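You operate a simulated robot arm through the tools that you are given. There is no shell and no other tool.

Carry out the task below with a simulated robot arm. There is one attempt and no reset: what you move stays moved.

## Task
Square the crooked white curtain with the squaring bar and clamp it again.
Fine: open the bed clamp first; draw the bar back at the end. Where these are worked on the way, their far stop is far enough and under half their travel is too little: bed clamp.

The check looks at the end state, three seconds after you hand in, the way a careful person would. Anything else that was tipped, shoved, dropped, spilled or broken makes it a failure.

## Robot
A 6-joint arm with a two-finger parallel gripper, fixed in place. Base frame: the origin is on the floor under the middle of its stand, x ahead of it, y to its left, z up. Readings come in mm, rad, newtons and seconds.
With the tool pointing down near the work surface it reaches from about 240 to 660 mm from the base axis. Its first joint turns from -1.152 to 1.152 rad. Payload 2.9 kg.
Tool frame: the origin (TCP) lies between the finger pads and is the grasp point; the fingertips stand 30 mm ahead of it; z points along the fingers, y is the line along which they close. Largest opening 110 mm; finger width 20, thickness 10; the body of the gripper, 48 by 112 mm, starts 55 mm behind the TCP.
Orientation is that of the tool frame in the base frame, as [roll, pitch, yaw] about the fixed x, y, z axes, in that order (R = Rz(yaw) Ry(pitch) Rx(roll)). With the fingers straight down and closing along the base's y, the tool's x points along the base's -x, its y along +y and its z along -z.

## Interface
- The arm moves only by the tool servo_tool. Its argument "plan" is a list of rows, each a list of 7 numbers: the shift along the tool's x, y, z in units of 20 mm (1.0 is 20 mm), then the turn, a rotation vector about the tool's x, y, z in units of 6 degrees (1.0 is 6 degrees), then the opening, from 0 (shut) to 1 (fully open). In form: [[tx, ty, tz, wx, wy, wz, claw], ...]. A call has 1 to 20 rows; each row shifts and turns the commanded pose from where the row before left it, along the tool's axes as they then stand. A call with a number of a shift or a turn outside -1 to 1 is refused whole. Rows are played at 5 a second. More than 50 mm and 0.15 rad between two rows, or a gripper value outside its range, and nothing of the call is played. Where a pose cannot be reached the arm comes as near as it can. A force on the tool above 90 N (or 10 N above the force at the start of the call, whichever is more), or a blocked arm, ends the call early, and 0.2 s more pass. The fingers move at their own pace (about 108 mm/s each) and stop on an object; they squeeze with about 45 N. The grip force told is the motor's: it shows also when the fingers shut on nothing. Time passes only in rows, and 0.2 s behind the last, so rows that do not move let the fingers close. It gives the time, the measured TCP pose, the force on the tool (base axes), the opening and the grip force at its end, in the units of the frame above (readings bear some noise), with the torque about the TCP (base axes, N m) and any sound that the robot's microphone picked up.
- Cameras (640 x 400 px; columns grow to the right, rows downward): "scene" is fixed at [98.2, 436.4, 1401.1]; the picture's right is [-0.69, -0.72, 0.00], its down [-0.31, 0.30, -0.90] and it looks along [0.65, -0.62, -0.43] (base axes); focal length 298 px, centre (320, 200). "wrist" rides on the gripper at [72, 17, -103] in the tool frame; the picture's right is [-0.23, 0.97, 0.00], its down [-0.76, -0.18, -0.62] and it looks along [-0.61, -0.14, 0.78] (tool axes); focal length 222 px, centre (320, 200). There is no depth. A picture from a camera that has moved, and an enlarged one, comes with that camera's place and axes in the base frame and with its lens. The place of the scene camera against the robot may be out by one fixed shift of up to 18 mm in any direction.
- snapshot(camera): a new picture of that camera. The clock stands still meanwhile.
- enlarge(camera, box): a new picture of the part [left, top, right, bottom] of that camera's present view, enlarged. The clock stands still meanwhile.
- sign_off(): hands the job in; it is judged then, once.

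Places have to be worked out from the pictures, the camera data and where the tool is seen. Open the gripper and draw the arm clear of the work before you hand the job in, unless the task says otherwise.

The tools are called as a command line: name --pt "numbers of a row" for each row, then --argument value for the rest, lists and objects as JSON in quotes. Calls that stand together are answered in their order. servo_tool: Moves the arm, as the interface text tells. Its arguments: {"type":"object","properties":{"plan":{"type":"array","items":{"type":"array","items":{"type":"number"}}}},"required":["plan"]} The other tools are called the same way: snapshot (camera) takes a picture; enlarge (camera, box) takes an enlarged picture of a part of a camera's view; sign_off () hands the job in.

At the start:

```text
t: 0.0
position: [393.6, -122.1, 1221.5]
tool_rot: [-3.141, -0.001, -3.14]
contact_force: [-0.5, 0.1, -0.1]
ft_torque: [-0.01, 0.01, 0.02]
opening: 110.0
grip_force: 0.1
```

scene: 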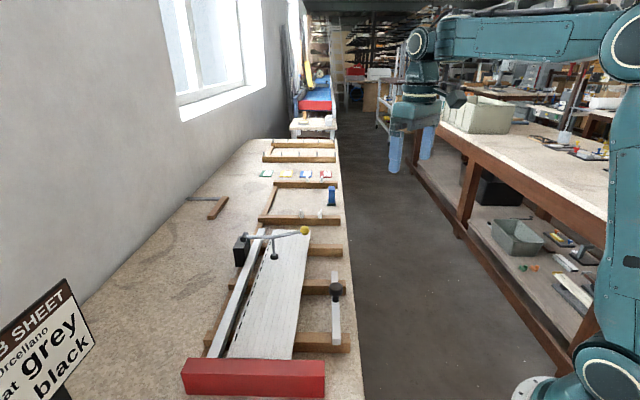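
wrist: 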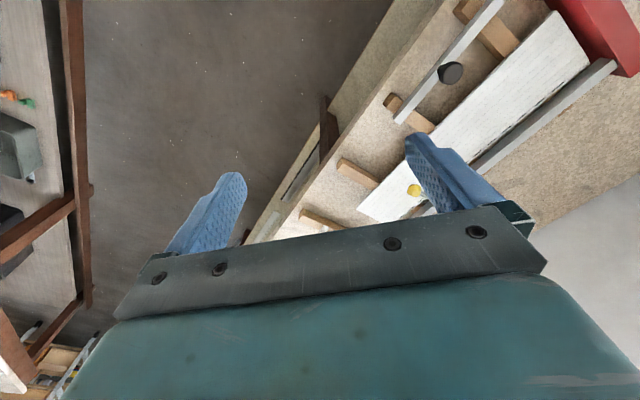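

I start by looking closely at the scene to understand the jig: red stop, rail, white board ("curtain"), clamp lever with yellow knob, and bar with black knob.

enlarge --camera "scene" --box '[170, 210, 370, 400]'

enlarge --camera "scene" --box '[220, 130, 380, 280]'

enlarge --camera "wrist" --box '[300, 0, 640, 240]'

enlarge --camera "scene" --box '[0, 260, 160, 400]'

```text
2.11 times, centred on (270, 305) of scene
camera zoom: at [98.2, 436.4, 1401.1], right [-0.69, -0.72, 0.0], down [-0.31, 0.3, -0.9], along [0.65, -0.62, -0.43], focal length 627 px, centre (425, -21)
```

zoom: 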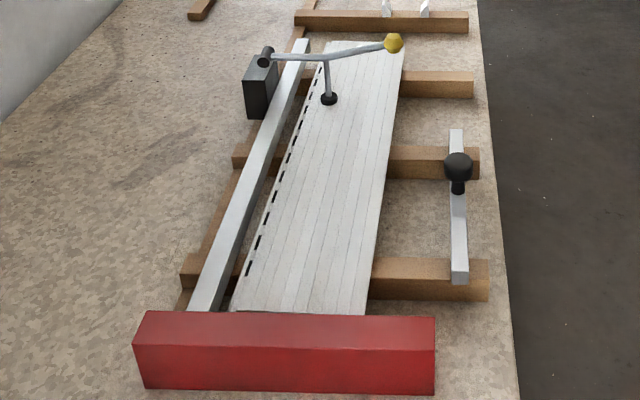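

```text
2.67 times, centred on (300, 205) of scene
camera zoom: at [98.2, 436.4, 1401.1], right [-0.69, -0.72, 0.0], down [-0.31, 0.3, -0.9], along [0.65, -0.62, -0.43], focal length 794 px, centre (373, 187)
```

zoom: 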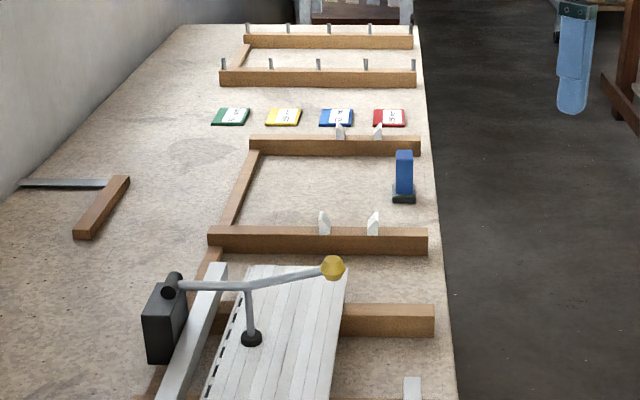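

```text
1.67 times, centred on (470, 120) of wrist
camera zoom: at [321.2, -106.8, 1325.9], right [0.23, 0.97, 0.0], down [0.76, -0.18, 0.62], along [0.61, -0.14, -0.78], focal length 370 px, centre (70, 333)
```

zoom: 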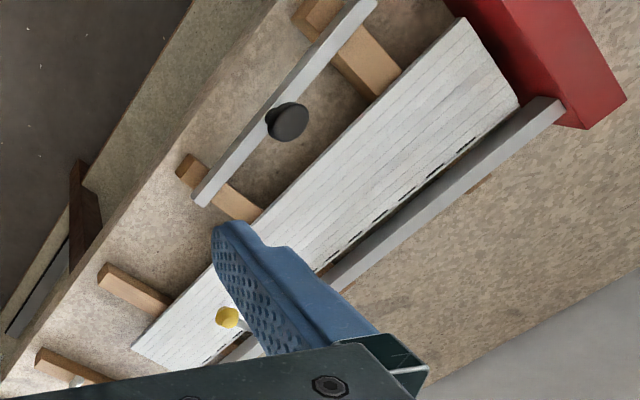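

```text
2.86 times, centred on (80, 330) of scene
camera zoom: at [98.2, 436.4, 1401.1], right [-0.69, -0.72, 0.0], down [-0.31, 0.3, -0.9], along [0.65, -0.62, -0.43], focal length 851 px, centre (1006, -171)
```

zoom: 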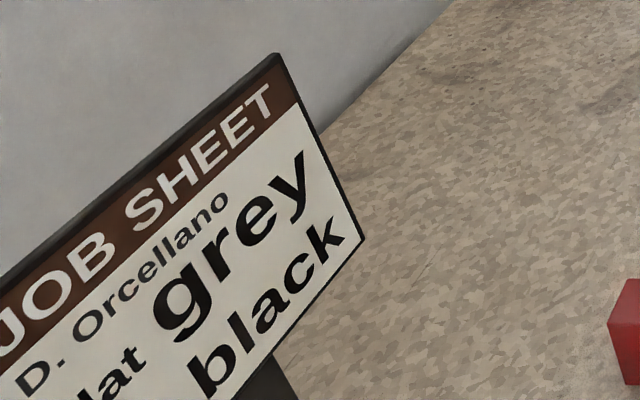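

The jig lies diagonally: the board (~460×115 mm) has its top near z≈900. I put the yellow clamp knob near (600, 10, 990) and the black bar knob near (427, 77, 940). I'll move the wrist camera to get a better view of the clamp.

servo_tool --pt "-0.26 0.9 0.3 0 0 0 1" --pt "-0.26 0.9 0.3 0 0 0 1" --pt "-0.26 0.9 0.3 0 0 0 1" --pt "-0.26 0.9 0.3 0 0 0 1" --pt "-0.26 0.9 0.3 0 0 0 1" --pt "-0.26 0.9 0.3 0 0 0 1" --pt "-0.26 0.9 0.3 0 0 0 1" --pt "-0.26 0.9 0.3 0 0 0 1" --pt "-0.26 0.9 0.3 0 0 0 1" --pt "0 0 0 0 0 0 1"

snapshot --camera "wrist"

snapshot --camera "scene"

```text
t: 2.2
position: [441.3, 38.5, 1169.3]
tool_rot: [3.14, -0.001, 3.141]
contact_force: [0.4, 0.0, 0.2]
ft_torque: [0.01, -0.02, -0.03]
opening: 110.3
grip_force: 0.0
```

```text
taken
camera wrist: at [368.5, 56.3, 1272.3], right [0.23, 0.97, 0.0], down [0.76, -0.18, 0.62], along [0.61, -0.14, -0.78], focal length 222 px, centre (320, 200)
```

wrist: 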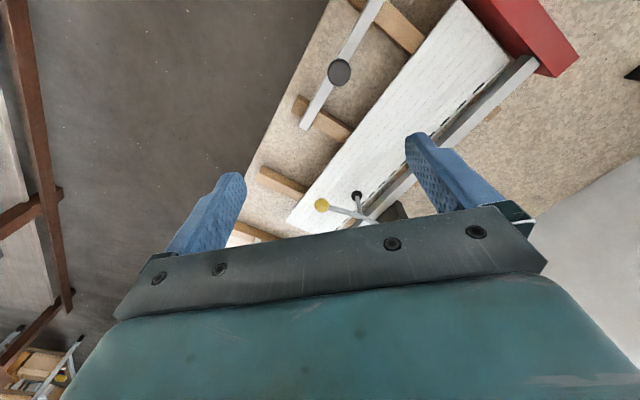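

```text
taken
```

scene: 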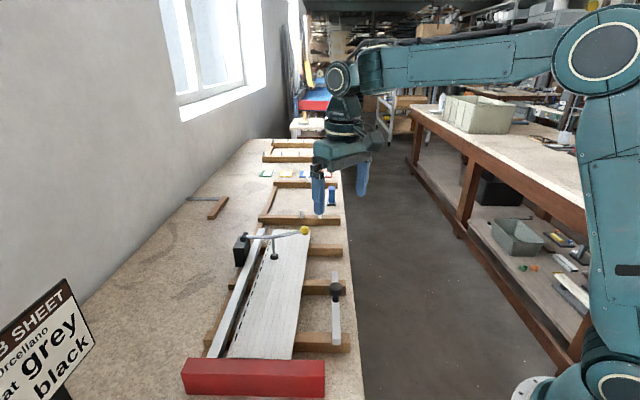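

Camera's lower half is blocked by the gripper body, so I'll yaw the tool 45° to line up with the jig and move out over the clamp for a view of it from the aisle side.

servo_tool --pt "0 0 0 0 0 -0.9375 1" --pt "0 0 0 0 0 -0.9375 1" --pt "0 0 0 0 0 -0.9375 1" --pt "0 0 0 0 0 -0.9375 1" --pt "0 0 0 0 0 -0.9375 1" --pt "0 0 0 0 0 -0.9375 1" --pt "0 0 0 0 0 -0.9375 1" --pt "0 0 0 0 0 -0.9375 1" --pt "-0.49 -0.915 0.1 0 0 0 1" --pt "-0.49 -0.915 0.1 0 0 0 1" --pt "-0.49 -0.915 0.1 0 0 0 1" --pt "-0.49 -0.915 0.1 0 0 0 1" --pt "-0.49 -0.915 0.1 0 0 0 1" --pt "-0.49 -0.915 0.1 0 0 0 1" --pt "-0.49 -0.915 0.1 0 0 0 1" --pt "-0.49 -0.915 0.1 0 0 0 1" --pt "0 0 0 0 0 0 1"

snapshot --camera "wrist"

snapshot --camera "scene"

```text
t: 5.8
position: [600.1, -10.4, 1152.8]
tool_rot: [3.141, 0.0, -2.357]
contact_force: [-0.3, 0.2, 0.1]
ft_torque: [-0.02, 0.02, -0.04]
opening: 110.1
grip_force: 0.0
```

```text
taken
camera wrist: at [536.5, -50.6, 1256.3], right [-0.53, 0.85, 0.0], down [0.66, 0.41, 0.62], along [0.53, 0.33, -0.78], focal length 222 px, centre (320, 200)
```

wrist: 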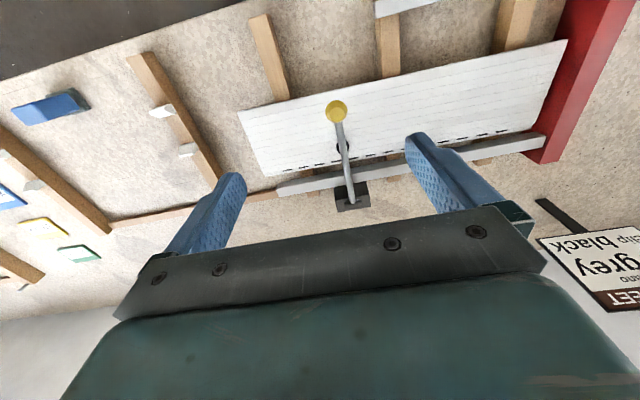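

```text
taken
```

scene: 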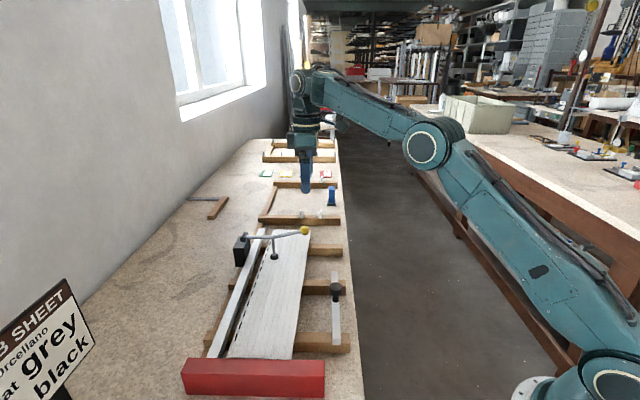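

The clamp, board skew and rail are clearly in view now. I'll enlarge to measure them.

enlarge --camera "wrist" --box '[220, 60, 440, 220]'

enlarge --camera "wrist" --box '[370, 0, 640, 200]'

enlarge --camera "scene" --box '[225, 215, 325, 275]'

```text
2.50 times, centred on (330, 140) of wrist
camera zoom: at [536.5, -50.6, 1256.3], right [-0.53, 0.85, 0.0], down [0.66, 0.41, 0.62], along [0.53, 0.33, -0.78], focal length 555 px, centre (295, 350)
```

zoom: 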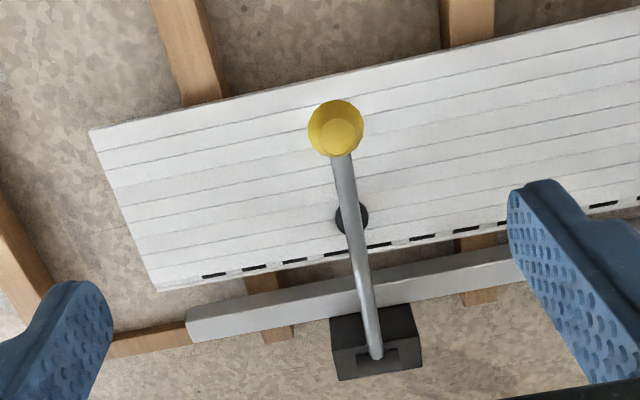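

```text
2.00 times, centred on (505, 100) of wrist
camera zoom: at [536.5, -50.6, 1256.3], right [-0.53, 0.85, 0.0], down [0.66, 0.41, 0.62], along [0.53, 0.33, -0.78], focal length 444 px, centre (-50, 400)
```

zoom: 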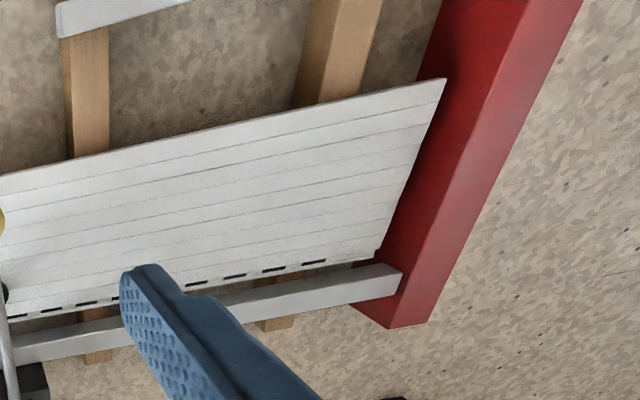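

```text
6.40 times, centred on (275, 245) of scene
camera zoom: at [98.3, 436.4, 1401.1], right [-0.69, -0.72, 0.0], down [-0.31, 0.3, -0.9], along [0.65, -0.62, -0.43], focal length 1906 px, centre (608, -88)
```

zoom: 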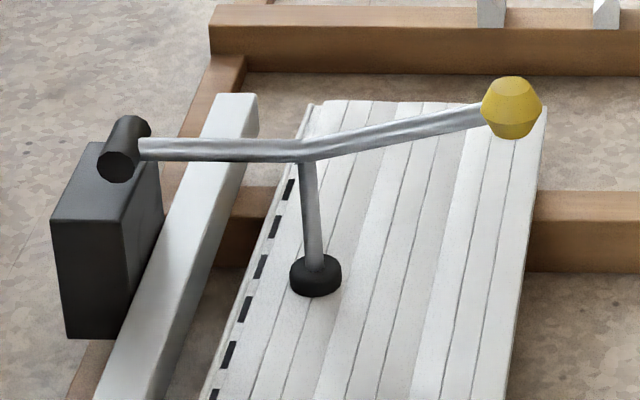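

From the two wrist views I put the yellow knob at about (593, 5, 1000) and the lever pivot at about (700, 112, 980), so the jig runs at 45° to the base. I'll tilt the tool 42° outward to have reach for the lever's arc, then come to a pre-grasp pose 60 mm short of the knob.

servo_tool --pt "0 0 0 0 -1 0 1" --pt "0 0 0 0 -1 0 1" --pt "0 0 0 0 -1 0 1" --pt "0 0 0 0 -1 0 1" --pt "0 0 0 0 -1 0 1" --pt "0 0 0 0 -1 0 1" --pt "0 0 0 0 -1 0 1" --pt "0.813 0.13 0.479 0 0 0 1" --pt "0.813 0.13 0.479 0 0 0 1" --pt "0.813 0.13 0.479 0 0 0 1" --pt "0.813 0.13 0.479 0 0 0 1" --pt "0.813 0.13 0.479 0 0 0 1" --pt "0.813 0.13 0.479 0 0 0 1" --pt "0 0 0 0 0 0 1"

snapshot --camera "wrist"

snapshot --camera "scene"

```text
t: 8.8
position: [635.1, -21.8, 1150.9]
tool_rot: [3.137, 0.522, -2.356]
contact_force: [0.4, -0.2, 1.2]
ft_torque: [0.0, 0.01, 0.02]
opening: 110.1
grip_force: 0.0
out of reach, approached as far as the arm can: row 4, 5, 6, 7, 8, 9, 10, 11, 12, 13
```

```text
taken
camera wrist: at [541.6, -91.6, 1203.8], right [-0.55, 0.83, 0.12], down [0.37, 0.12, 0.92], along [0.75, 0.55, -0.38], focal length 222 px, centre (320, 200)
```

wrist: 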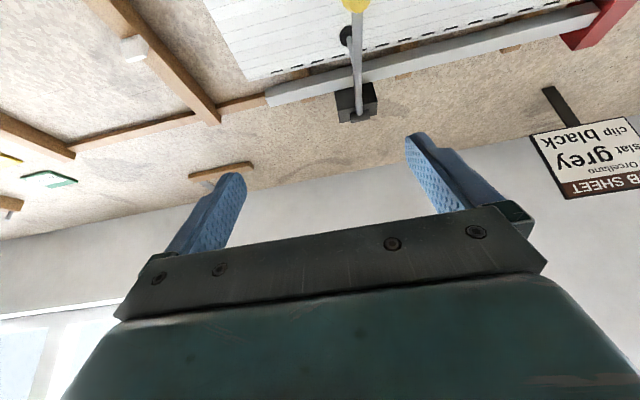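

```text
taken
```

scene: 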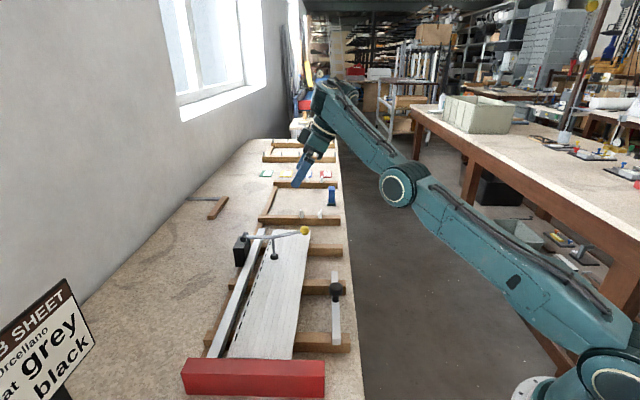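

The tilt stopped at 30° (pitch 0.522), with rows reported out of reach. I'll send a null row to see where the commanded pose stands now.

servo_tool --pt "0 0 0 0 0 0 1"

```text
t: 9.2
position: [634.4, -21.8, 1150.4]
tool_rot: [3.138, 0.522, -2.359]
contact_force: [0.9, 0.5, 0.6]
ft_torque: [0.0, -0.01, -0.03]
opening: 110.1
grip_force: 0.1
```

The commanded pose resets to the reached one, so I now have a 30° outward tilt. I'll keep that and move to the pre-grasp pose around (572, -16, 1052).

servo_tool --pt "0.838 0.482 0.652 0 0 0 1" --pt "0.838 0.482 0.652 0 0 0 1" --pt "0.838 0.482 0.652 0 0 0 1" --pt "0.838 0.482 0.652 0 0 0 1" --pt "0.838 0.482 0.652 0 0 0 1" --pt "0 0 0 0 0 0 1"

snapshot --camera "wrist"

snapshot --camera "scene"

```text
t: 10.6
position: [634.4, -21.3, 1150.0]
tool_rot: [3.138, 0.522, -2.355]
contact_force: [0.7, 0.1, -0.3]
ft_torque: [-0.04, 0.01, -0.01]
opening: 109.7
grip_force: 0.1
out of reach, approached as far as the arm can: row 1, 2, 3, 4, 5
```

```text
taken
camera wrist: at [541.6, -91.6, 1203.8], right [-0.55, 0.83, 0.12], down [0.37, 0.12, 0.92], along [0.75, 0.55, -0.38], focal length 222 px, centre (320, 200)
```

wrist: 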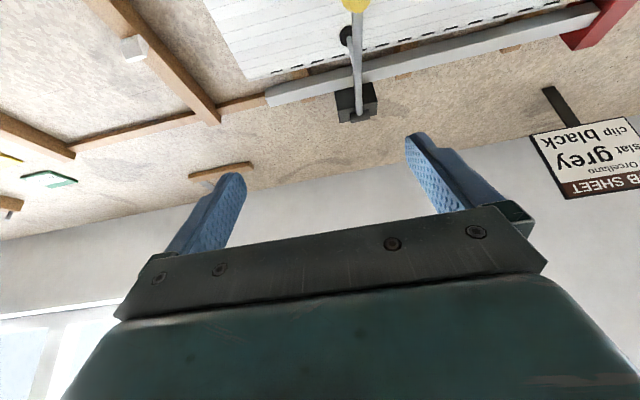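

```text
taken
```

scene: 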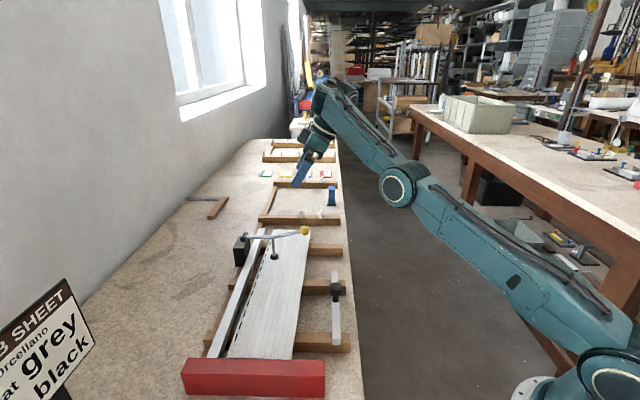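

The arm is nearly straight at this height, so the solver may be stuck at full stretch. I'll look at the arm's configuration and try undoing some tilt.

enlarge --camera "scene" --box '[270, 60, 470, 220]'

servo_tool --pt "0 0 0 0 1 0 1" --pt "0 0 0 0 1 0 1"

```text
2.50 times, centred on (370, 140) of scene
camera zoom: at [98.2, 436.4, 1401.1], right [-0.69, -0.72, 0.0], down [-0.31, 0.3, -0.9], along [0.65, -0.62, -0.43], focal length 744 px, centre (195, 350)
```

zoom: 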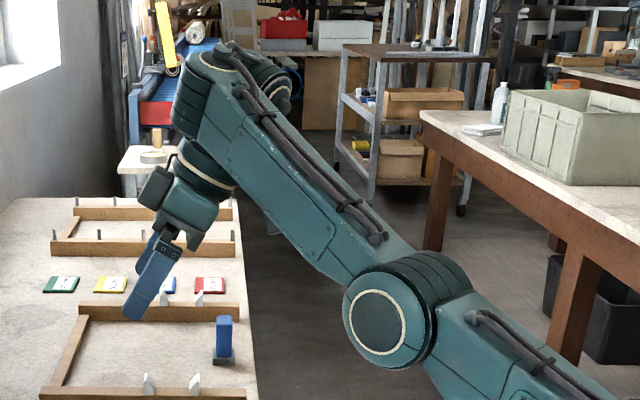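

```text
t: 11.2
position: [635.1, -21.9, 1150.6]
tool_rot: [-3.141, 0.314, -2.356]
contact_force: [0.2, 0.4, 0.6]
ft_torque: [0.01, 0.01, -0.02]
opening: 110.1
grip_force: 0.1
```

Untilting to 18° worked. From here I'll go down and inwards to the pre-grasp point, where the arm is less stretched.

servo_tool --pt "0.688 0.488 0.813 0 0 0 1" --pt "0.688 0.488 0.813 0 0 0 1" --pt "0.688 0.488 0.813 0 0 0 1" --pt "0.688 0.488 0.813 0 0 0 1" --pt "0.688 0.488 0.813 0 0 0 1" --pt "0 0 0 0 0 0 1"

snapshot --camera "scene"

```text
t: 12.6
position: [635.6, -22.7, 1074.6]
tool_rot: [3.14, 0.311, -2.355]
contact_force: [0.7, -0.2, 0.1]
ft_torque: [0.02, -0.03, -0.01]
opening: 110.0
grip_force: 0.1
out of reach, approached as far as the arm can: row 2, 3, 4, 5
```

```text
taken
```

scene: 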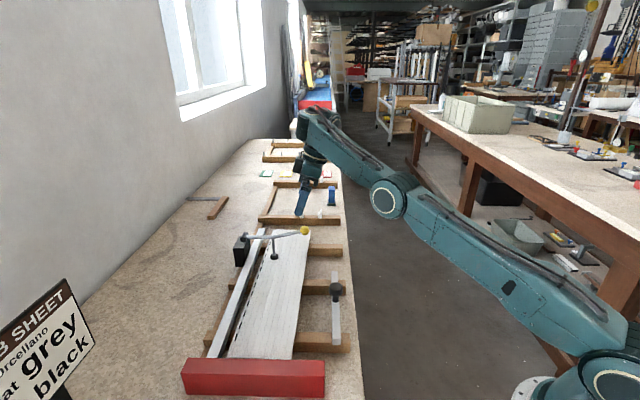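

The arm slid down at constant radius, which suggests it flipped into an elbow-down branch and is stuck. I'll untilt fully, lift, and try to draw back, watching the elbow.

servo_tool --pt "0 0 -0.8 0 1 0 1" --pt "0 0 -0.8 0 1 0 1" --pt "0 0 -0.8 0 1 0 1" --pt "0 0 -0.8 0 0 0 1"

snapshot --camera "scene"

```text
t: 13.6
position: [629.4, -27.6, 1131.9]
tool_rot: [3.126, 0.048, -2.352]
contact_force: [0.0, -0.6, -0.6]
ft_torque: [0.02, 0.0, -0.03]
opening: 110.0
grip_force: 0.1
out of reach, approached as far as the arm can: row 3, 4
```

```text
taken
```

scene: 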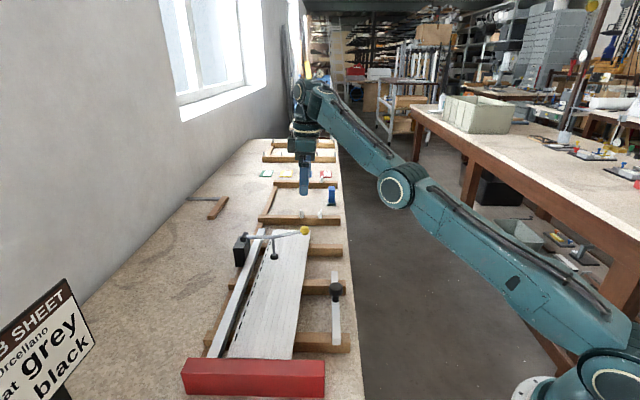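

Elbow still sits low. I'll try pulling straight back along −x.

servo_tool --pt "0.7 0.7 0 0 0 0 1" --pt "0.7 0.7 0 0 0 0 1" --pt "0.7 0.7 0 0 0 0 1" --pt "0.7 0.7 0 0 0 0 1"

snapshot --camera "scene"

```text
t: 14.6
position: [547.9, -27.6, 1130.0]
tool_rot: [3.125, 0.046, -2.352]
contact_force: [-0.3, 0.6, -0.2]
ft_torque: [0.0, -0.03, 0.0]
opening: 110.0
grip_force: 0.1
```

```text
taken
```

scene: 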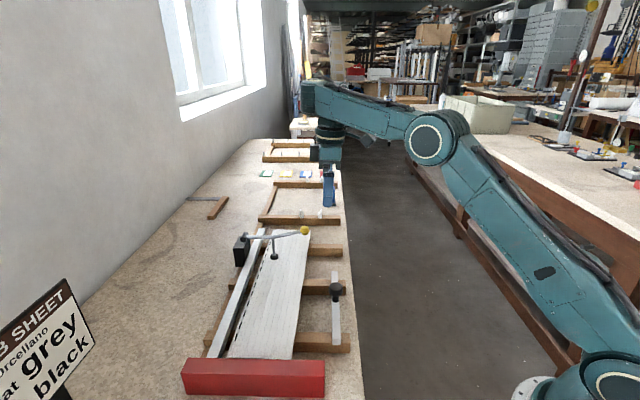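

Drawing back restored the elbow-up posture. I'll test whether tilting works here, with the arm less stretched.

servo_tool --pt "0 0 0 0.16 -1 0 1" --pt "0 0 0 0 -1 0 1" --pt "0 0 0 0 -1 0 1" --pt "0 0 0 0 0 0 1"

servo_tool --pt "0 0 0 0 -1 0 1" --pt "0 0 0 0 0 0 1"

snapshot --camera "scene"

```text
t: 15.6
position: [599.6, -36.1, 1166.4]
tool_rot: [-3.141, 0.363, -2.356]
contact_force: [0.0, 0.9, 0.0]
ft_torque: [-0.02, 0.0, 0.0]
opening: 110.3
grip_force: 0.1
out of reach, approached as far as the arm can: row 1, 2, 3
```

```text
t: 16.2
position: [612.7, -38.2, 1174.9]
tool_rot: [-3.14, 0.466, -2.353]
contact_force: [-0.2, -0.1, -1.4]
ft_torque: [0.01, -0.02, 0.0]
opening: 110.3
grip_force: 0.1
out of reach, approached as far as the arm can: row 1
```

```text
taken
```

scene: 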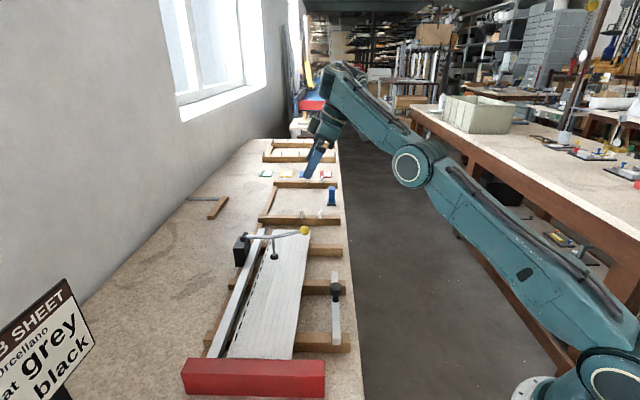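

Even here the outward tilt pushes the TCP outwards, so some wrist joint is limiting. I'll untilt, back off, and test a radial tilt and a sideways tilt separately to learn which one is restricted.

servo_tool --pt "0 0 0 0 1 0 1" --pt "0 0 0 0 1 0 1" --pt "0 0 0 0 1 0 1" --pt "0 0 0 0 1 0 1" --pt "0 0 0 0 0.45 0 1" --pt "0.7 0.7 0 0 0 0 1" --pt "0.7 0.7 0 0 0 0 1" --pt "0.7 0.7 0 0 0 0 1" --pt "0.7 0.7 0 0 0 0 1" --pt "0.7 0.7 0 0 0 0 1" --pt "0.7 0.7 0 0 0 0 1" --pt "0 0 0 0 0 0 1"

servo_tool --pt "0 0 0 -0.7 -0.7 0 1" --pt "0 0 0 -0.7 -0.7 0 1" --pt "0 0 0 -0.7 -0.7 0 1" --pt "0 0 0 0 0 0 1"

snapshot --camera "scene"

```text
t: 18.8
position: [486.1, -37.7, 1170.4]
tool_rot: [-3.138, 0.001, -2.355]
contact_force: [0.0, -0.4, 0.6]
ft_torque: [0.02, 0.0, 0.0]
opening: 109.9
grip_force: 0.1
out of reach, approached as far as the arm can: row 4, 5
```

```text
t: 19.8
position: [492.8, -33.1, 1163.3]
tool_rot: [2.991, 0.184, -2.371]
contact_force: [1.2, 0.3, -0.5]
ft_torque: [0.01, 0.02, -0.03]
opening: 110.0
grip_force: 0.0
out of reach, approached as far as the arm can: row 1, 2, 3
```

```text
taken
```

scene: 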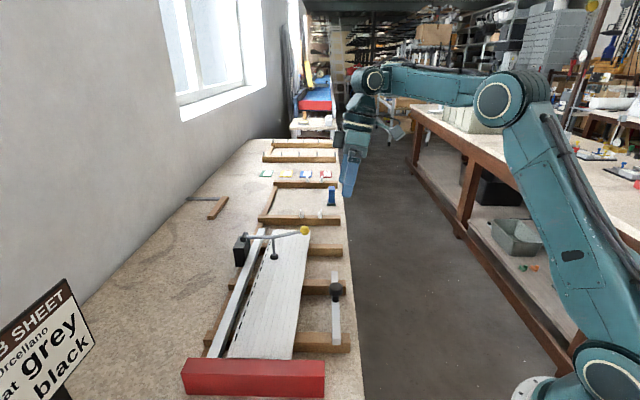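

Let me look closely at the wrist structure in this posture to understand the joint layout.

enlarge --camera "scene" --box '[320, 50, 560, 210]'

servo_tool --pt "0 0 0 0.7 0.7 0 1" --pt "0 0 0 0.7 0.7 0 1" --pt "0 0 0 0.2 0.2 0 1" --pt "0 0 0 0 0 0 1"

servo_tool --pt "0 0 0 0.7 -0.7 0 1" --pt "0 0 0 0.7 -0.7 0 1" --pt "0 0 0 0.7 -0.7 0 1" --pt "0 0 0 0 0 0 1"

snapshot --camera "scene"

```text
2.50 times, centred on (440, 130) of scene
camera zoom: at [98.3, 436.4, 1401.1], right [-0.69, -0.72, 0.0], down [-0.31, 0.3, -0.9], along [0.65, -0.62, -0.43], focal length 744 px, centre (20, 375)
```

zoom: 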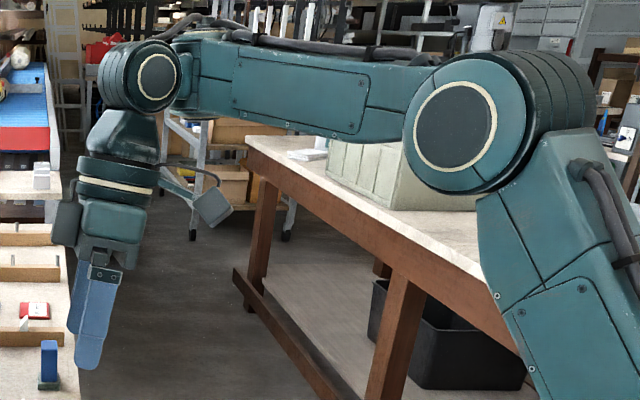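

```text
t: 20.8
position: [492.6, -32.2, 1163.3]
tool_rot: [-3.123, 0.015, -2.355]
contact_force: [-0.2, -0.1, -0.2]
ft_torque: [0.03, 0.02, 0.0]
opening: 110.1
grip_force: 0.1
```

```text
t: 21.8
position: [492.8, -32.1, 1163.0]
tool_rot: [-2.901, 0.232, -2.329]
contact_force: [-0.2, -0.1, 0.5]
ft_torque: [0.02, 0.0, 0.02]
opening: 110.0
grip_force: 0.0
```

```text
taken
```

scene: 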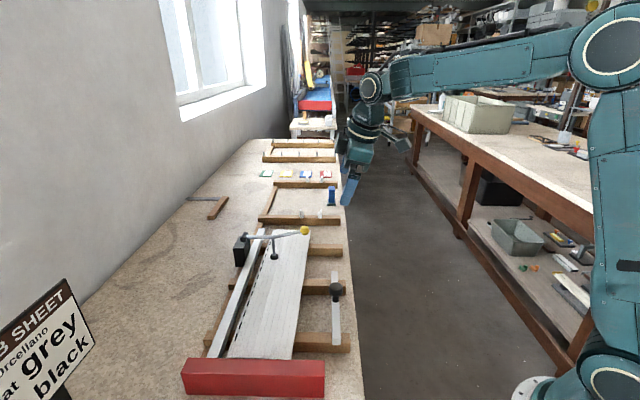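

Radial tilt works but sideways doesn't; this fits the last joint being near its limit at a 45° yaw. I'll undo the tilt, reduce the yaw offset to 25°, and test the tilt about the tool's y again.

servo_tool --pt "0 0 0 -0.7 0.7 0 1" --pt "0 0 0 -0.7 0.7 0 1" --pt "0 0 0 -0.7 0.7 0 1" --pt "0 0 0 0 0 1 1" --pt "0 0 0 0 0 1 1" --pt "0 0 0 0 0 1 1" --pt "0 0 0 0 0 0.33 1" --pt "0 0 0 0 0 0 1"

servo_tool --pt "0 0 0 0 -1 0 1" --pt "0 0 0 0 -1 0 1" --pt "0 0 0 0 -1 0 1" --pt "0 0 0 0 -1 0 1" --pt "0 0 0 0 -1 0 1" --pt "0 0 0 0 -1 0 1" --pt "0 0 0 0 0 0 1"

snapshot --camera "scene"

```text
t: 23.6
position: [492.1, -30.8, 1162.8]
tool_rot: [-3.13, 0.019, -2.706]
contact_force: [0.3, 0.6, 0.1]
ft_torque: [-0.02, 0.0, 0.04]
opening: 110.0
grip_force: 0.0
```

```text
t: 25.2
position: [493.2, -31.6, 1163.8]
tool_rot: [-3.129, 0.647, -2.697]
contact_force: [-0.4, 0.2, 0.3]
ft_torque: [-0.03, 0.0, 0.0]
opening: 110.0
grip_force: 0.0
```

```text
taken
```

scene: 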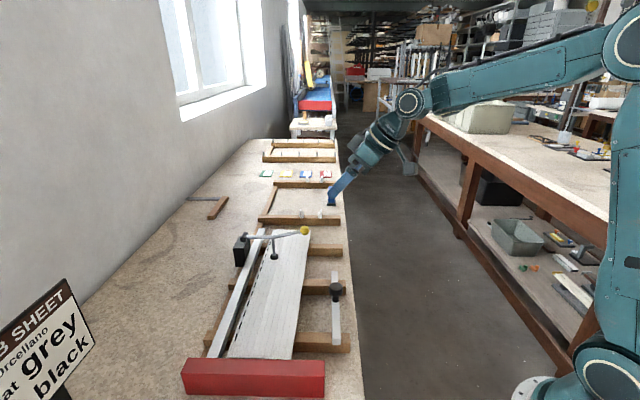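

Confirmed: at a 25° yaw offset the 37° tilt works freely. Now I'll move to the pre-grasp pose about 60 mm short of the knob along the fingers.

servo_tool --pt "0.104 -0.07 0.96 0 0 0 1" --pt "0.104 -0.07 0.96 0 0 0 1" --pt "0.104 -0.07 0.96 0 0 0 1" --pt "0.104 -0.07 0.96 0 0 0 1" --pt "0.104 -0.07 0.96 0 0 0 1" --pt "0.104 -0.07 0.96 0 0 0 1" --pt "0.104 -0.07 0.96 0 0 0 1" --pt "0 0 0 0 0 0 1"

snapshot --camera "wrist"

enlarge --camera "scene" --box '[220, 160, 380, 290]'

```text
t: 27.0
position: [560.6, -14.5, 1047.4]
tool_rot: [-3.127, 0.648, -2.697]
contact_force: [-0.1, 0.0, -0.5]
ft_torque: [-0.01, -0.01, -0.03]
opening: 110.0
grip_force: 0.2
```

```text
taken
camera wrist: at [444.1, -49.1, 1086.4], right [-0.25, 0.96, 0.13], down [0.28, -0.05, 0.96], along [0.93, 0.27, -0.26], focal length 222 px, centre (320, 200)
```

wrist: 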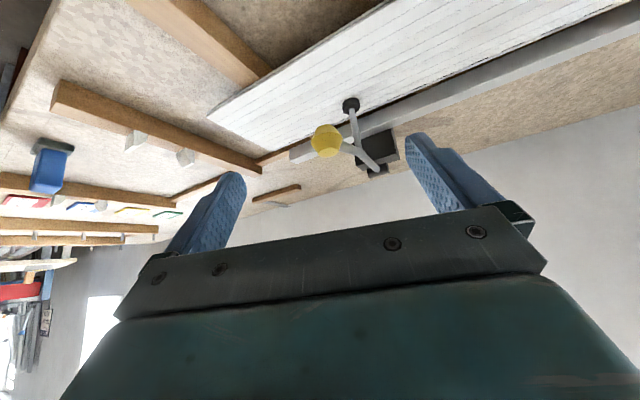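

```text
3.08 times, centred on (300, 225) of scene
camera zoom: at [98.3, 436.4, 1401.1], right [-0.69, -0.72, 0.0], down [-0.31, 0.3, -0.9], along [0.65, -0.62, -0.43], focal length 916 px, centre (382, 123)
```

zoom: 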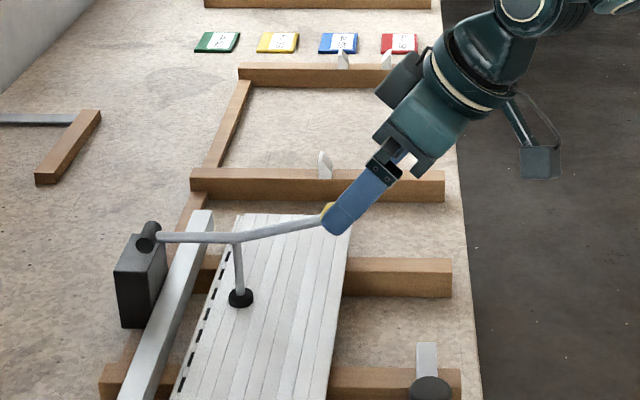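

Knob ray agrees: knob at about (594, 6, 998). I advance ~63 mm along the fingers to straddle it, then check before closing.

servo_tool --pt "-0.016 0.064 0.786 0 0 0 1" --pt "-0.016 0.064 0.786 0 0 0 1" --pt "-0.016 0.064 0.786 0 0 0 1" --pt "-0.016 0.064 0.786 0 0 0 1" --pt "0 0 0 0 0 0 1"

snapshot --camera "wrist"

enlarge --camera "scene" --box '[220, 160, 380, 290]'

```text
t: 28.2
position: [596.0, 8.0, 998.6]
tool_rot: [-3.127, 0.65, -2.699]
contact_force: [-0.2, 0.3, -0.7]
ft_torque: [-0.02, 0.0, -0.03]
opening: 109.8
grip_force: 0.1
```

```text
taken
camera wrist: at [477.2, -28.5, 1037.2], right [-0.25, 0.96, 0.13], down [0.28, -0.05, 0.96], along [0.93, 0.27, -0.26], focal length 222 px, centre (320, 200)
```

wrist: 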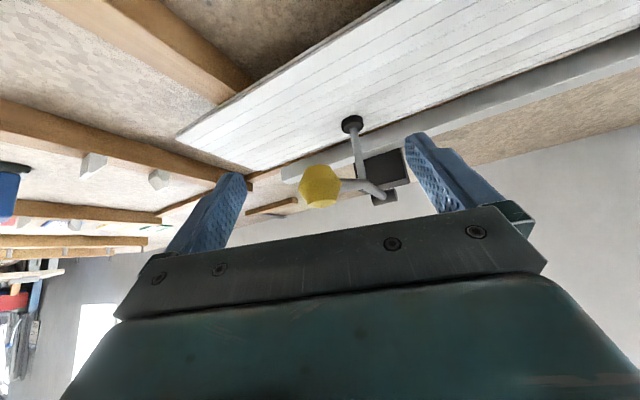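

```text
3.08 times, centred on (300, 225) of scene
camera zoom: at [98.2, 436.4, 1401.1], right [-0.69, -0.72, 0.0], down [-0.31, 0.3, -0.9], along [0.65, -0.62, -0.43], focal length 916 px, centre (382, 123)
```

zoom: 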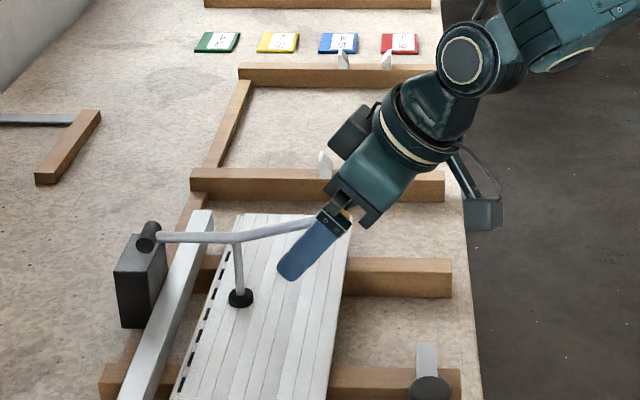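

The knob sits right at the grasp point in the wrist view (pixel 321,186). I'm closing the fingers on it.

servo_tool --pt "0 0 0 0 0 0 0.5" --pt "0 0 0 0 0 0 0.1" --pt "0 0 0 0 0 0 0" --pt "0 0 0 0 0 0 0" --pt "0 0 0 0 0 0 0"

snapshot --camera "wrist"

```text
t: 29.4
position: [594.6, 6.8, 999.4]
tool_rot: [-3.129, 0.646, -2.697]
contact_force: [0.3, 2.0, 0.4]
ft_torque: [-0.01, 0.0, 0.01]
opening: 25.2
grip_force: 45.1
```

```text
taken
camera wrist: at [477.0, -28.5, 1037.2], right [-0.25, 0.96, 0.13], down [0.28, -0.05, 0.96], along [0.93, 0.27, -0.26], focal length 222 px, centre (320, 200)
```

wrist: 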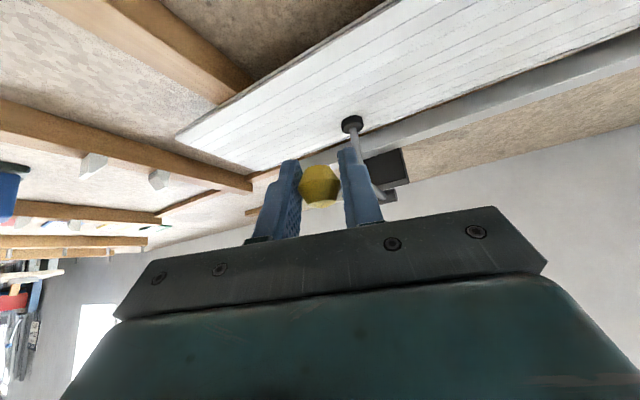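

Gripped (opening 25.2 mm, 45 N). I start lifting the lever along its arc in small steps, about 12° first, watching the forces.

servo_tool --pt "-0.374 0.023 -0.363 0 0 0 0" --pt "-0.398 0.035 -0.339 0 0 0 0" --pt "-0.418 0.047 -0.312 0 0 0 0"

enlarge --camera "scene" --box '[220, 160, 380, 290]'

```text
t: 30.2
position: [597.6, 11.0, 1026.5]
tool_rot: [-3.128, 0.641, -2.699]
contact_force: [-15.0, -11.0, -7.4]
ft_torque: [-1.05, 1.71, 0.57]
opening: 25.7
grip_force: 45.1
```

```text
3.08 times, centred on (300, 225) of scene
camera zoom: at [98.0, 436.1, 1401.2], right [-0.69, -0.72, 0.0], down [-0.31, 0.3, -0.9], along [0.65, -0.62, -0.43], focal length 916 px, centre (382, 123)
```

zoom: 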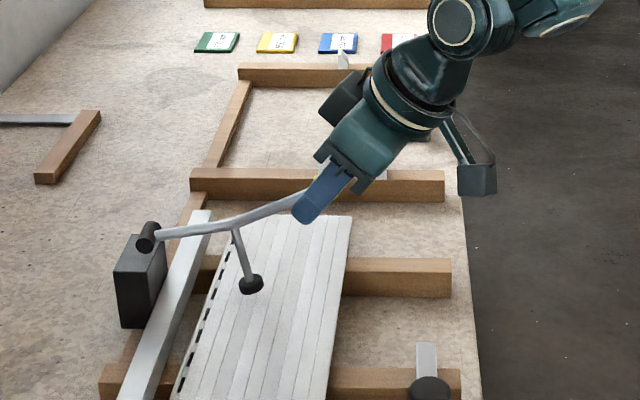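

The lever rises; about 18 N pushes back along it towards −v, so I'm slightly too tight on the arc. I'll ease out about 2 mm and carry on another 20°.

servo_tool --pt "-0.451 0.03 -0.425 0 0 0 0" --pt "-0.551 0.082 -0.324 0 0 0 0" --pt "-0.574 0.1 -0.276 0 0 0 0" --pt "-0.589 0.115 -0.227 0 0 0 0"

enlarge --camera "scene" --box '[220, 160, 380, 290]'

snapshot --camera "wrist"

```text
t: 31.2
position: [612.9, 29.4, 1075.4]
tool_rot: [-3.13, 0.649, -2.695]
contact_force: [-3.6, 5.7, -10.2]
ft_torque: [-0.59, 1.03, -0.07]
opening: 25.4
grip_force: 44.9
```

```text
3.08 times, centred on (300, 225) of scene
camera zoom: at [98.4, 436.6, 1401.0], right [-0.69, -0.72, 0.0], down [-0.31, 0.3, -0.9], along [0.65, -0.62, -0.43], focal length 916 px, centre (382, 123)
```

zoom: 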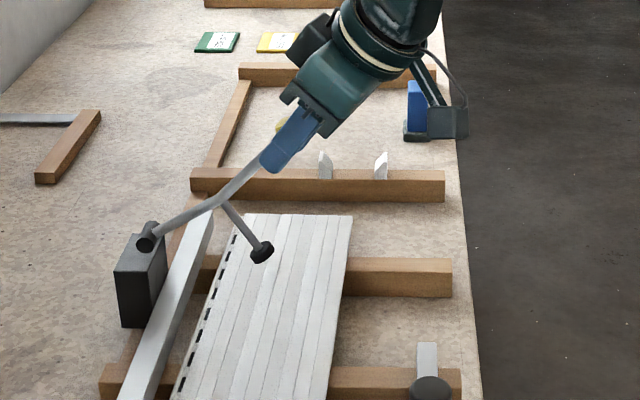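

```text
taken
camera wrist: at [497.0, -6.7, 1113.8], right [-0.25, 0.96, 0.13], down [0.28, -0.05, 0.96], along [0.93, 0.28, -0.26], focal length 222 px, centre (320, 200)
```

wrist: 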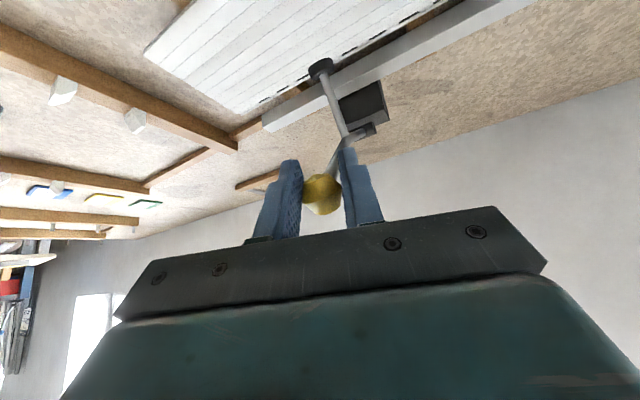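

The lever is at about 36°, and a circle fit gives the pivot at v≈576, z≈986 with R≈151. I continue to about 60°.

servo_tool --pt "-0.753 0.141 -0.204 0 0 0 0" --pt "-0.766 0.164 -0.12 0 0 0 0" --pt "-0.768 0.183 -0.037 0 0 0 0" --pt "-0.766 0.199 0.037 0 0 0 0"

enlarge --camera "scene" --box '[220, 140, 380, 270]'

snapshot --camera "wrist"

```text
t: 32.2
position: [647.1, 60.6, 1115.0]
tool_rot: [-3.131, 0.642, -2.697]
contact_force: [-17.5, 13.1, -9.9]
ft_torque: [-0.54, 0.97, 0.16]
opening: 25.2
grip_force: 45.1
```

```text
3.08 times, centred on (300, 205) of scene
camera zoom: at [97.9, 436.9, 1400.9], right [-0.69, -0.72, 0.0], down [-0.31, 0.29, -0.9], along [0.65, -0.62, -0.43], focal length 916 px, centre (382, 185)
```

zoom: 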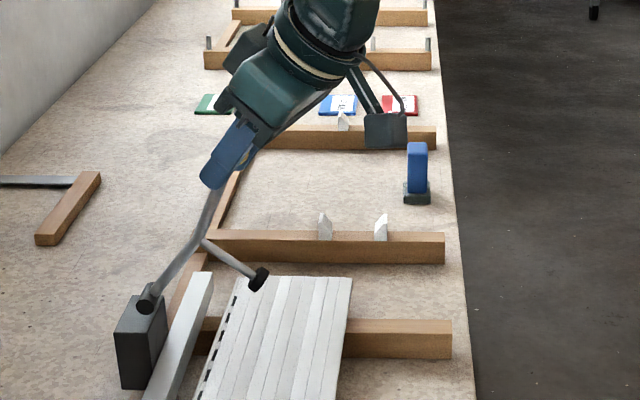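

```text
taken
camera wrist: at [529.4, 24.5, 1154.0], right [-0.25, 0.96, 0.13], down [0.29, -0.05, 0.96], along [0.92, 0.28, -0.26], focal length 222 px, centre (320, 200)
```

wrist: 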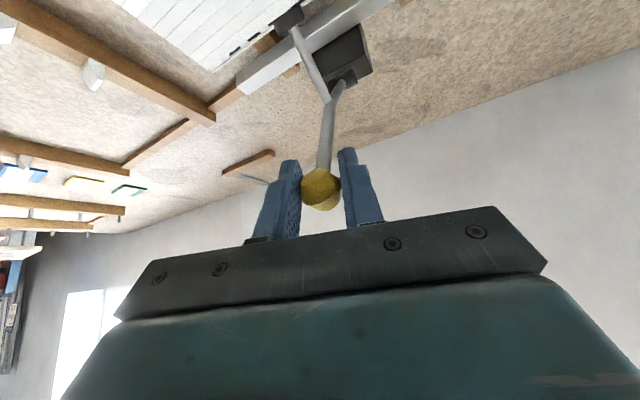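

Lever is at about 60°. The sideways force (−22 N along u) shows the jig's true yaw is nearer 48°, so I correct sideways and continue by about 12°.

servo_tool --pt "-0.717 0.339 0.08 0 0 0 0" --pt "-0.692 0.346 0.161 0 0 0 0"

enlarge --camera "scene" --box '[220, 140, 380, 270]'

```text
t: 32.8
position: [667.0, 79.5, 1128.1]
tool_rot: [-3.127, 0.647, -2.704]
contact_force: [-8.8, -0.7, -6.9]
ft_torque: [-0.65, 1.15, -0.01]
opening: 25.4
grip_force: 44.8
```

```text
3.08 times, centred on (300, 205) of scene
camera zoom: at [98.2, 436.4, 1401.1], right [-0.69, -0.72, 0.0], down [-0.31, 0.3, -0.9], along [0.65, -0.62, -0.43], focal length 916 px, centre (382, 185)
```

zoom: 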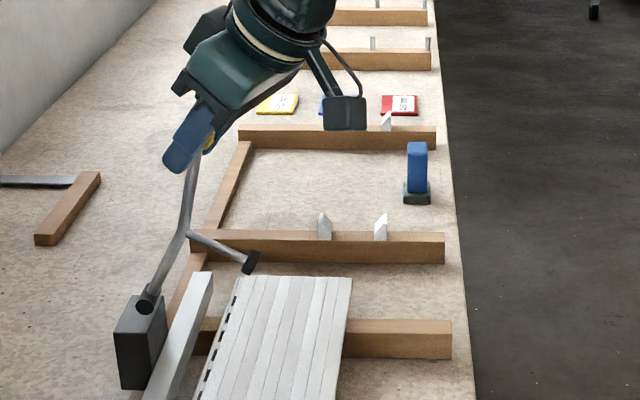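

Forces are low and the lever is at about 71°. I keep going towards its far stop.

servo_tool --pt "-0.684 0.3 0.256 0 0 0 0" --pt "-0.654 0.31 0.327 0 0 0 0"

enlarge --camera "scene" --box '[220, 140, 380, 270]'

```text
t: 33.4
position: [685.7, 96.6, 1134.6]
tool_rot: [-3.129, 0.638, -2.712]
contact_force: [-31.4, -35.1, -3.2]
ft_torque: [-0.1, 0.11, -0.09]
opening: 25.5
grip_force: 45.9
```

```text
3.08 times, centred on (300, 205) of scene
camera zoom: at [97.3, 435.2, 1401.5], right [-0.69, -0.72, 0.0], down [-0.31, 0.3, -0.9], along [0.65, -0.62, -0.43], focal length 916 px, centre (382, 185)
```

zoom: 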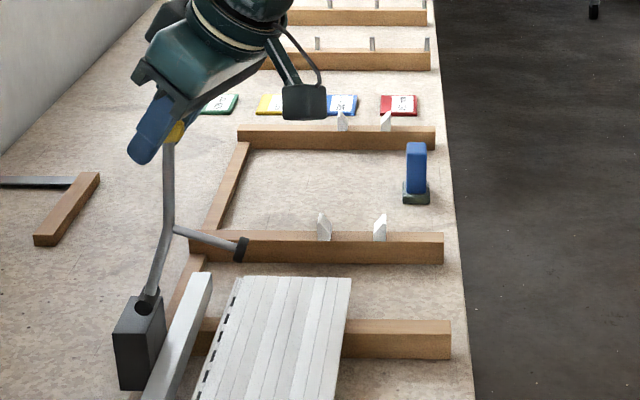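

The push-back of ~47 N along −v at about 81° shows the far stop is reached. I'll ease off 3 mm, open the fingers slightly, and see if the lever holds by itself.

servo_tool --pt "0.113 -0.05 -0.085 0 0 0 0" --pt "0 0 0 0 0 0 0" --pt "0 0 0 0 0 0 0.3" --pt "0 0 0 0 0 0 0.3"

enlarge --camera "scene" --box '[220, 140, 380, 270]'

snapshot --camera "wrist"

```text
t: 34.4
position: [684.3, 103.8, 1137.1]
tool_rot: [-3.126, 0.654, -2.697]
contact_force: [8.4, -7.4, -0.8]
ft_torque: [0.01, -0.08, 0.13]
opening: 38.0
grip_force: 5.0
```

```text
3.08 times, centred on (300, 205) of scene
camera zoom: at [98.5, 436.2, 1401.1], right [-0.69, -0.72, 0.0], down [-0.31, 0.3, -0.9], along [0.65, -0.62, -0.43], focal length 916 px, centre (382, 185)
```

zoom: 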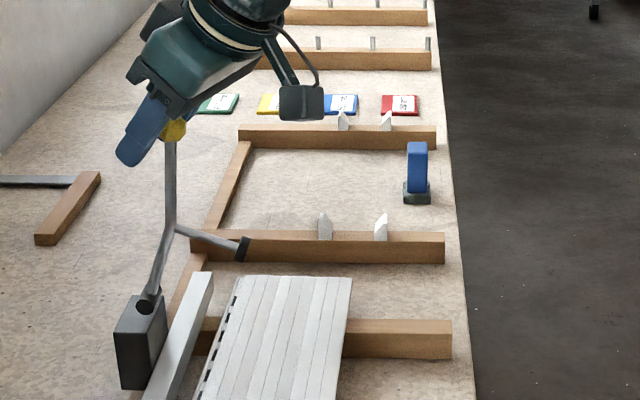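

```text
taken
camera wrist: at [567.9, 68.1, 1175.8], right [-0.25, 0.96, 0.13], down [0.28, -0.05, 0.96], along [0.93, 0.27, -0.25], focal length 222 px, centre (320, 200)
```

wrist: 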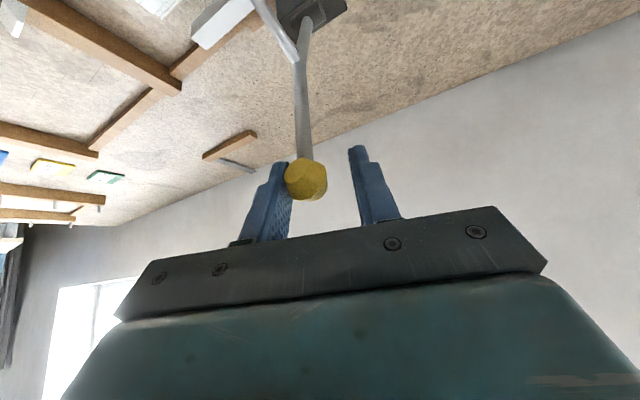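

The lever seems to stay up; only the left finger still touches the knob. I'll open fully and check again before leaving.

servo_tool --pt "0 0 0 0 0 0 0.7" --pt "0 0 0 0 0 0 1" --pt "0 0 0 0 0 0 1"

snapshot --camera "wrist"

```text
t: 35.2
position: [684.2, 103.9, 1136.1]
tool_rot: [-3.127, 0.649, -2.696]
contact_force: [-0.2, -0.9, -0.8]
ft_torque: [-0.04, 0.0, -0.02]
opening: 110.1
grip_force: 0.1
```

```text
taken
camera wrist: at [567.2, 67.9, 1175.0], right [-0.25, 0.96, 0.13], down [0.28, -0.05, 0.96], along [0.93, 0.27, -0.26], focal length 222 px, centre (320, 200)
```

wrist: 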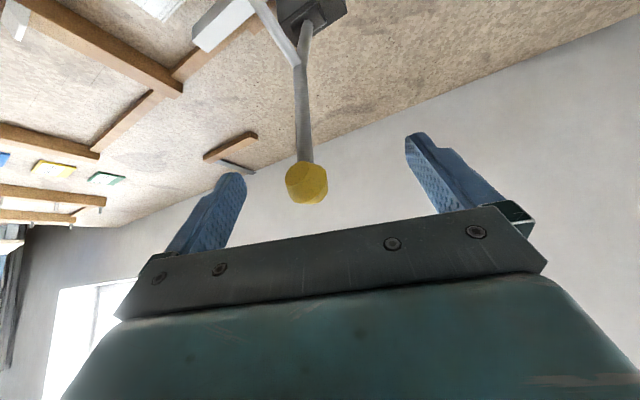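

The lever holds open at about (686, 96, 1133). I back straight out along the fingers, then go look at the bar.

servo_tool --pt "0 0 -0.9 0 0 0 1" --pt "0 0 -0.9 0 0 0 1" --pt "0 0 -0.9 0 0 0 1" --pt "0 0 -0.9 0 0 0 1" --pt "0 0 -0.9 0 0 0 1" --pt "0 0 0 0 0 0 1"

snapshot --camera "scene"

snapshot --camera "wrist"

```text
t: 36.6
position: [633.9, 82.4, 1206.8]
tool_rot: [-3.127, 0.648, -2.697]
contact_force: [0.2, 0.0, -0.3]
ft_torque: [0.0, -0.04, -0.02]
opening: 110.1
grip_force: 0.1
```

```text
taken
```

scene: 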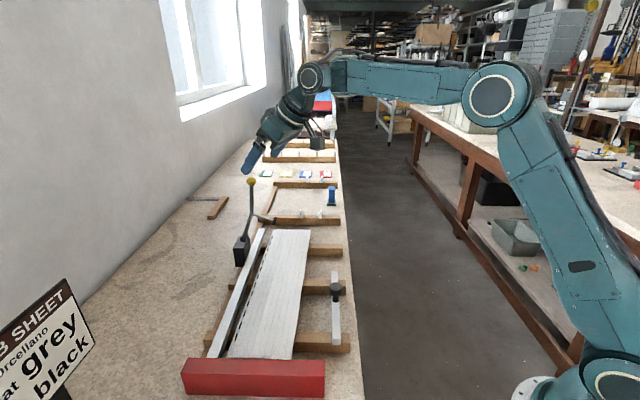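

```text
taken
camera wrist: at [517.8, 46.1, 1245.6], right [-0.25, 0.96, 0.13], down [0.28, -0.05, 0.96], along [0.93, 0.27, -0.26], focal length 222 px, centre (320, 200)
```

wrist: 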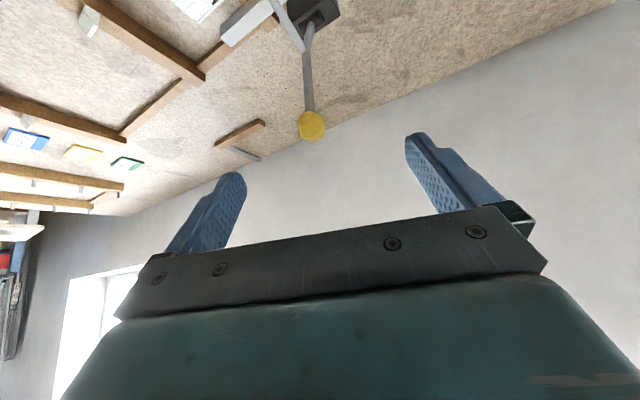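

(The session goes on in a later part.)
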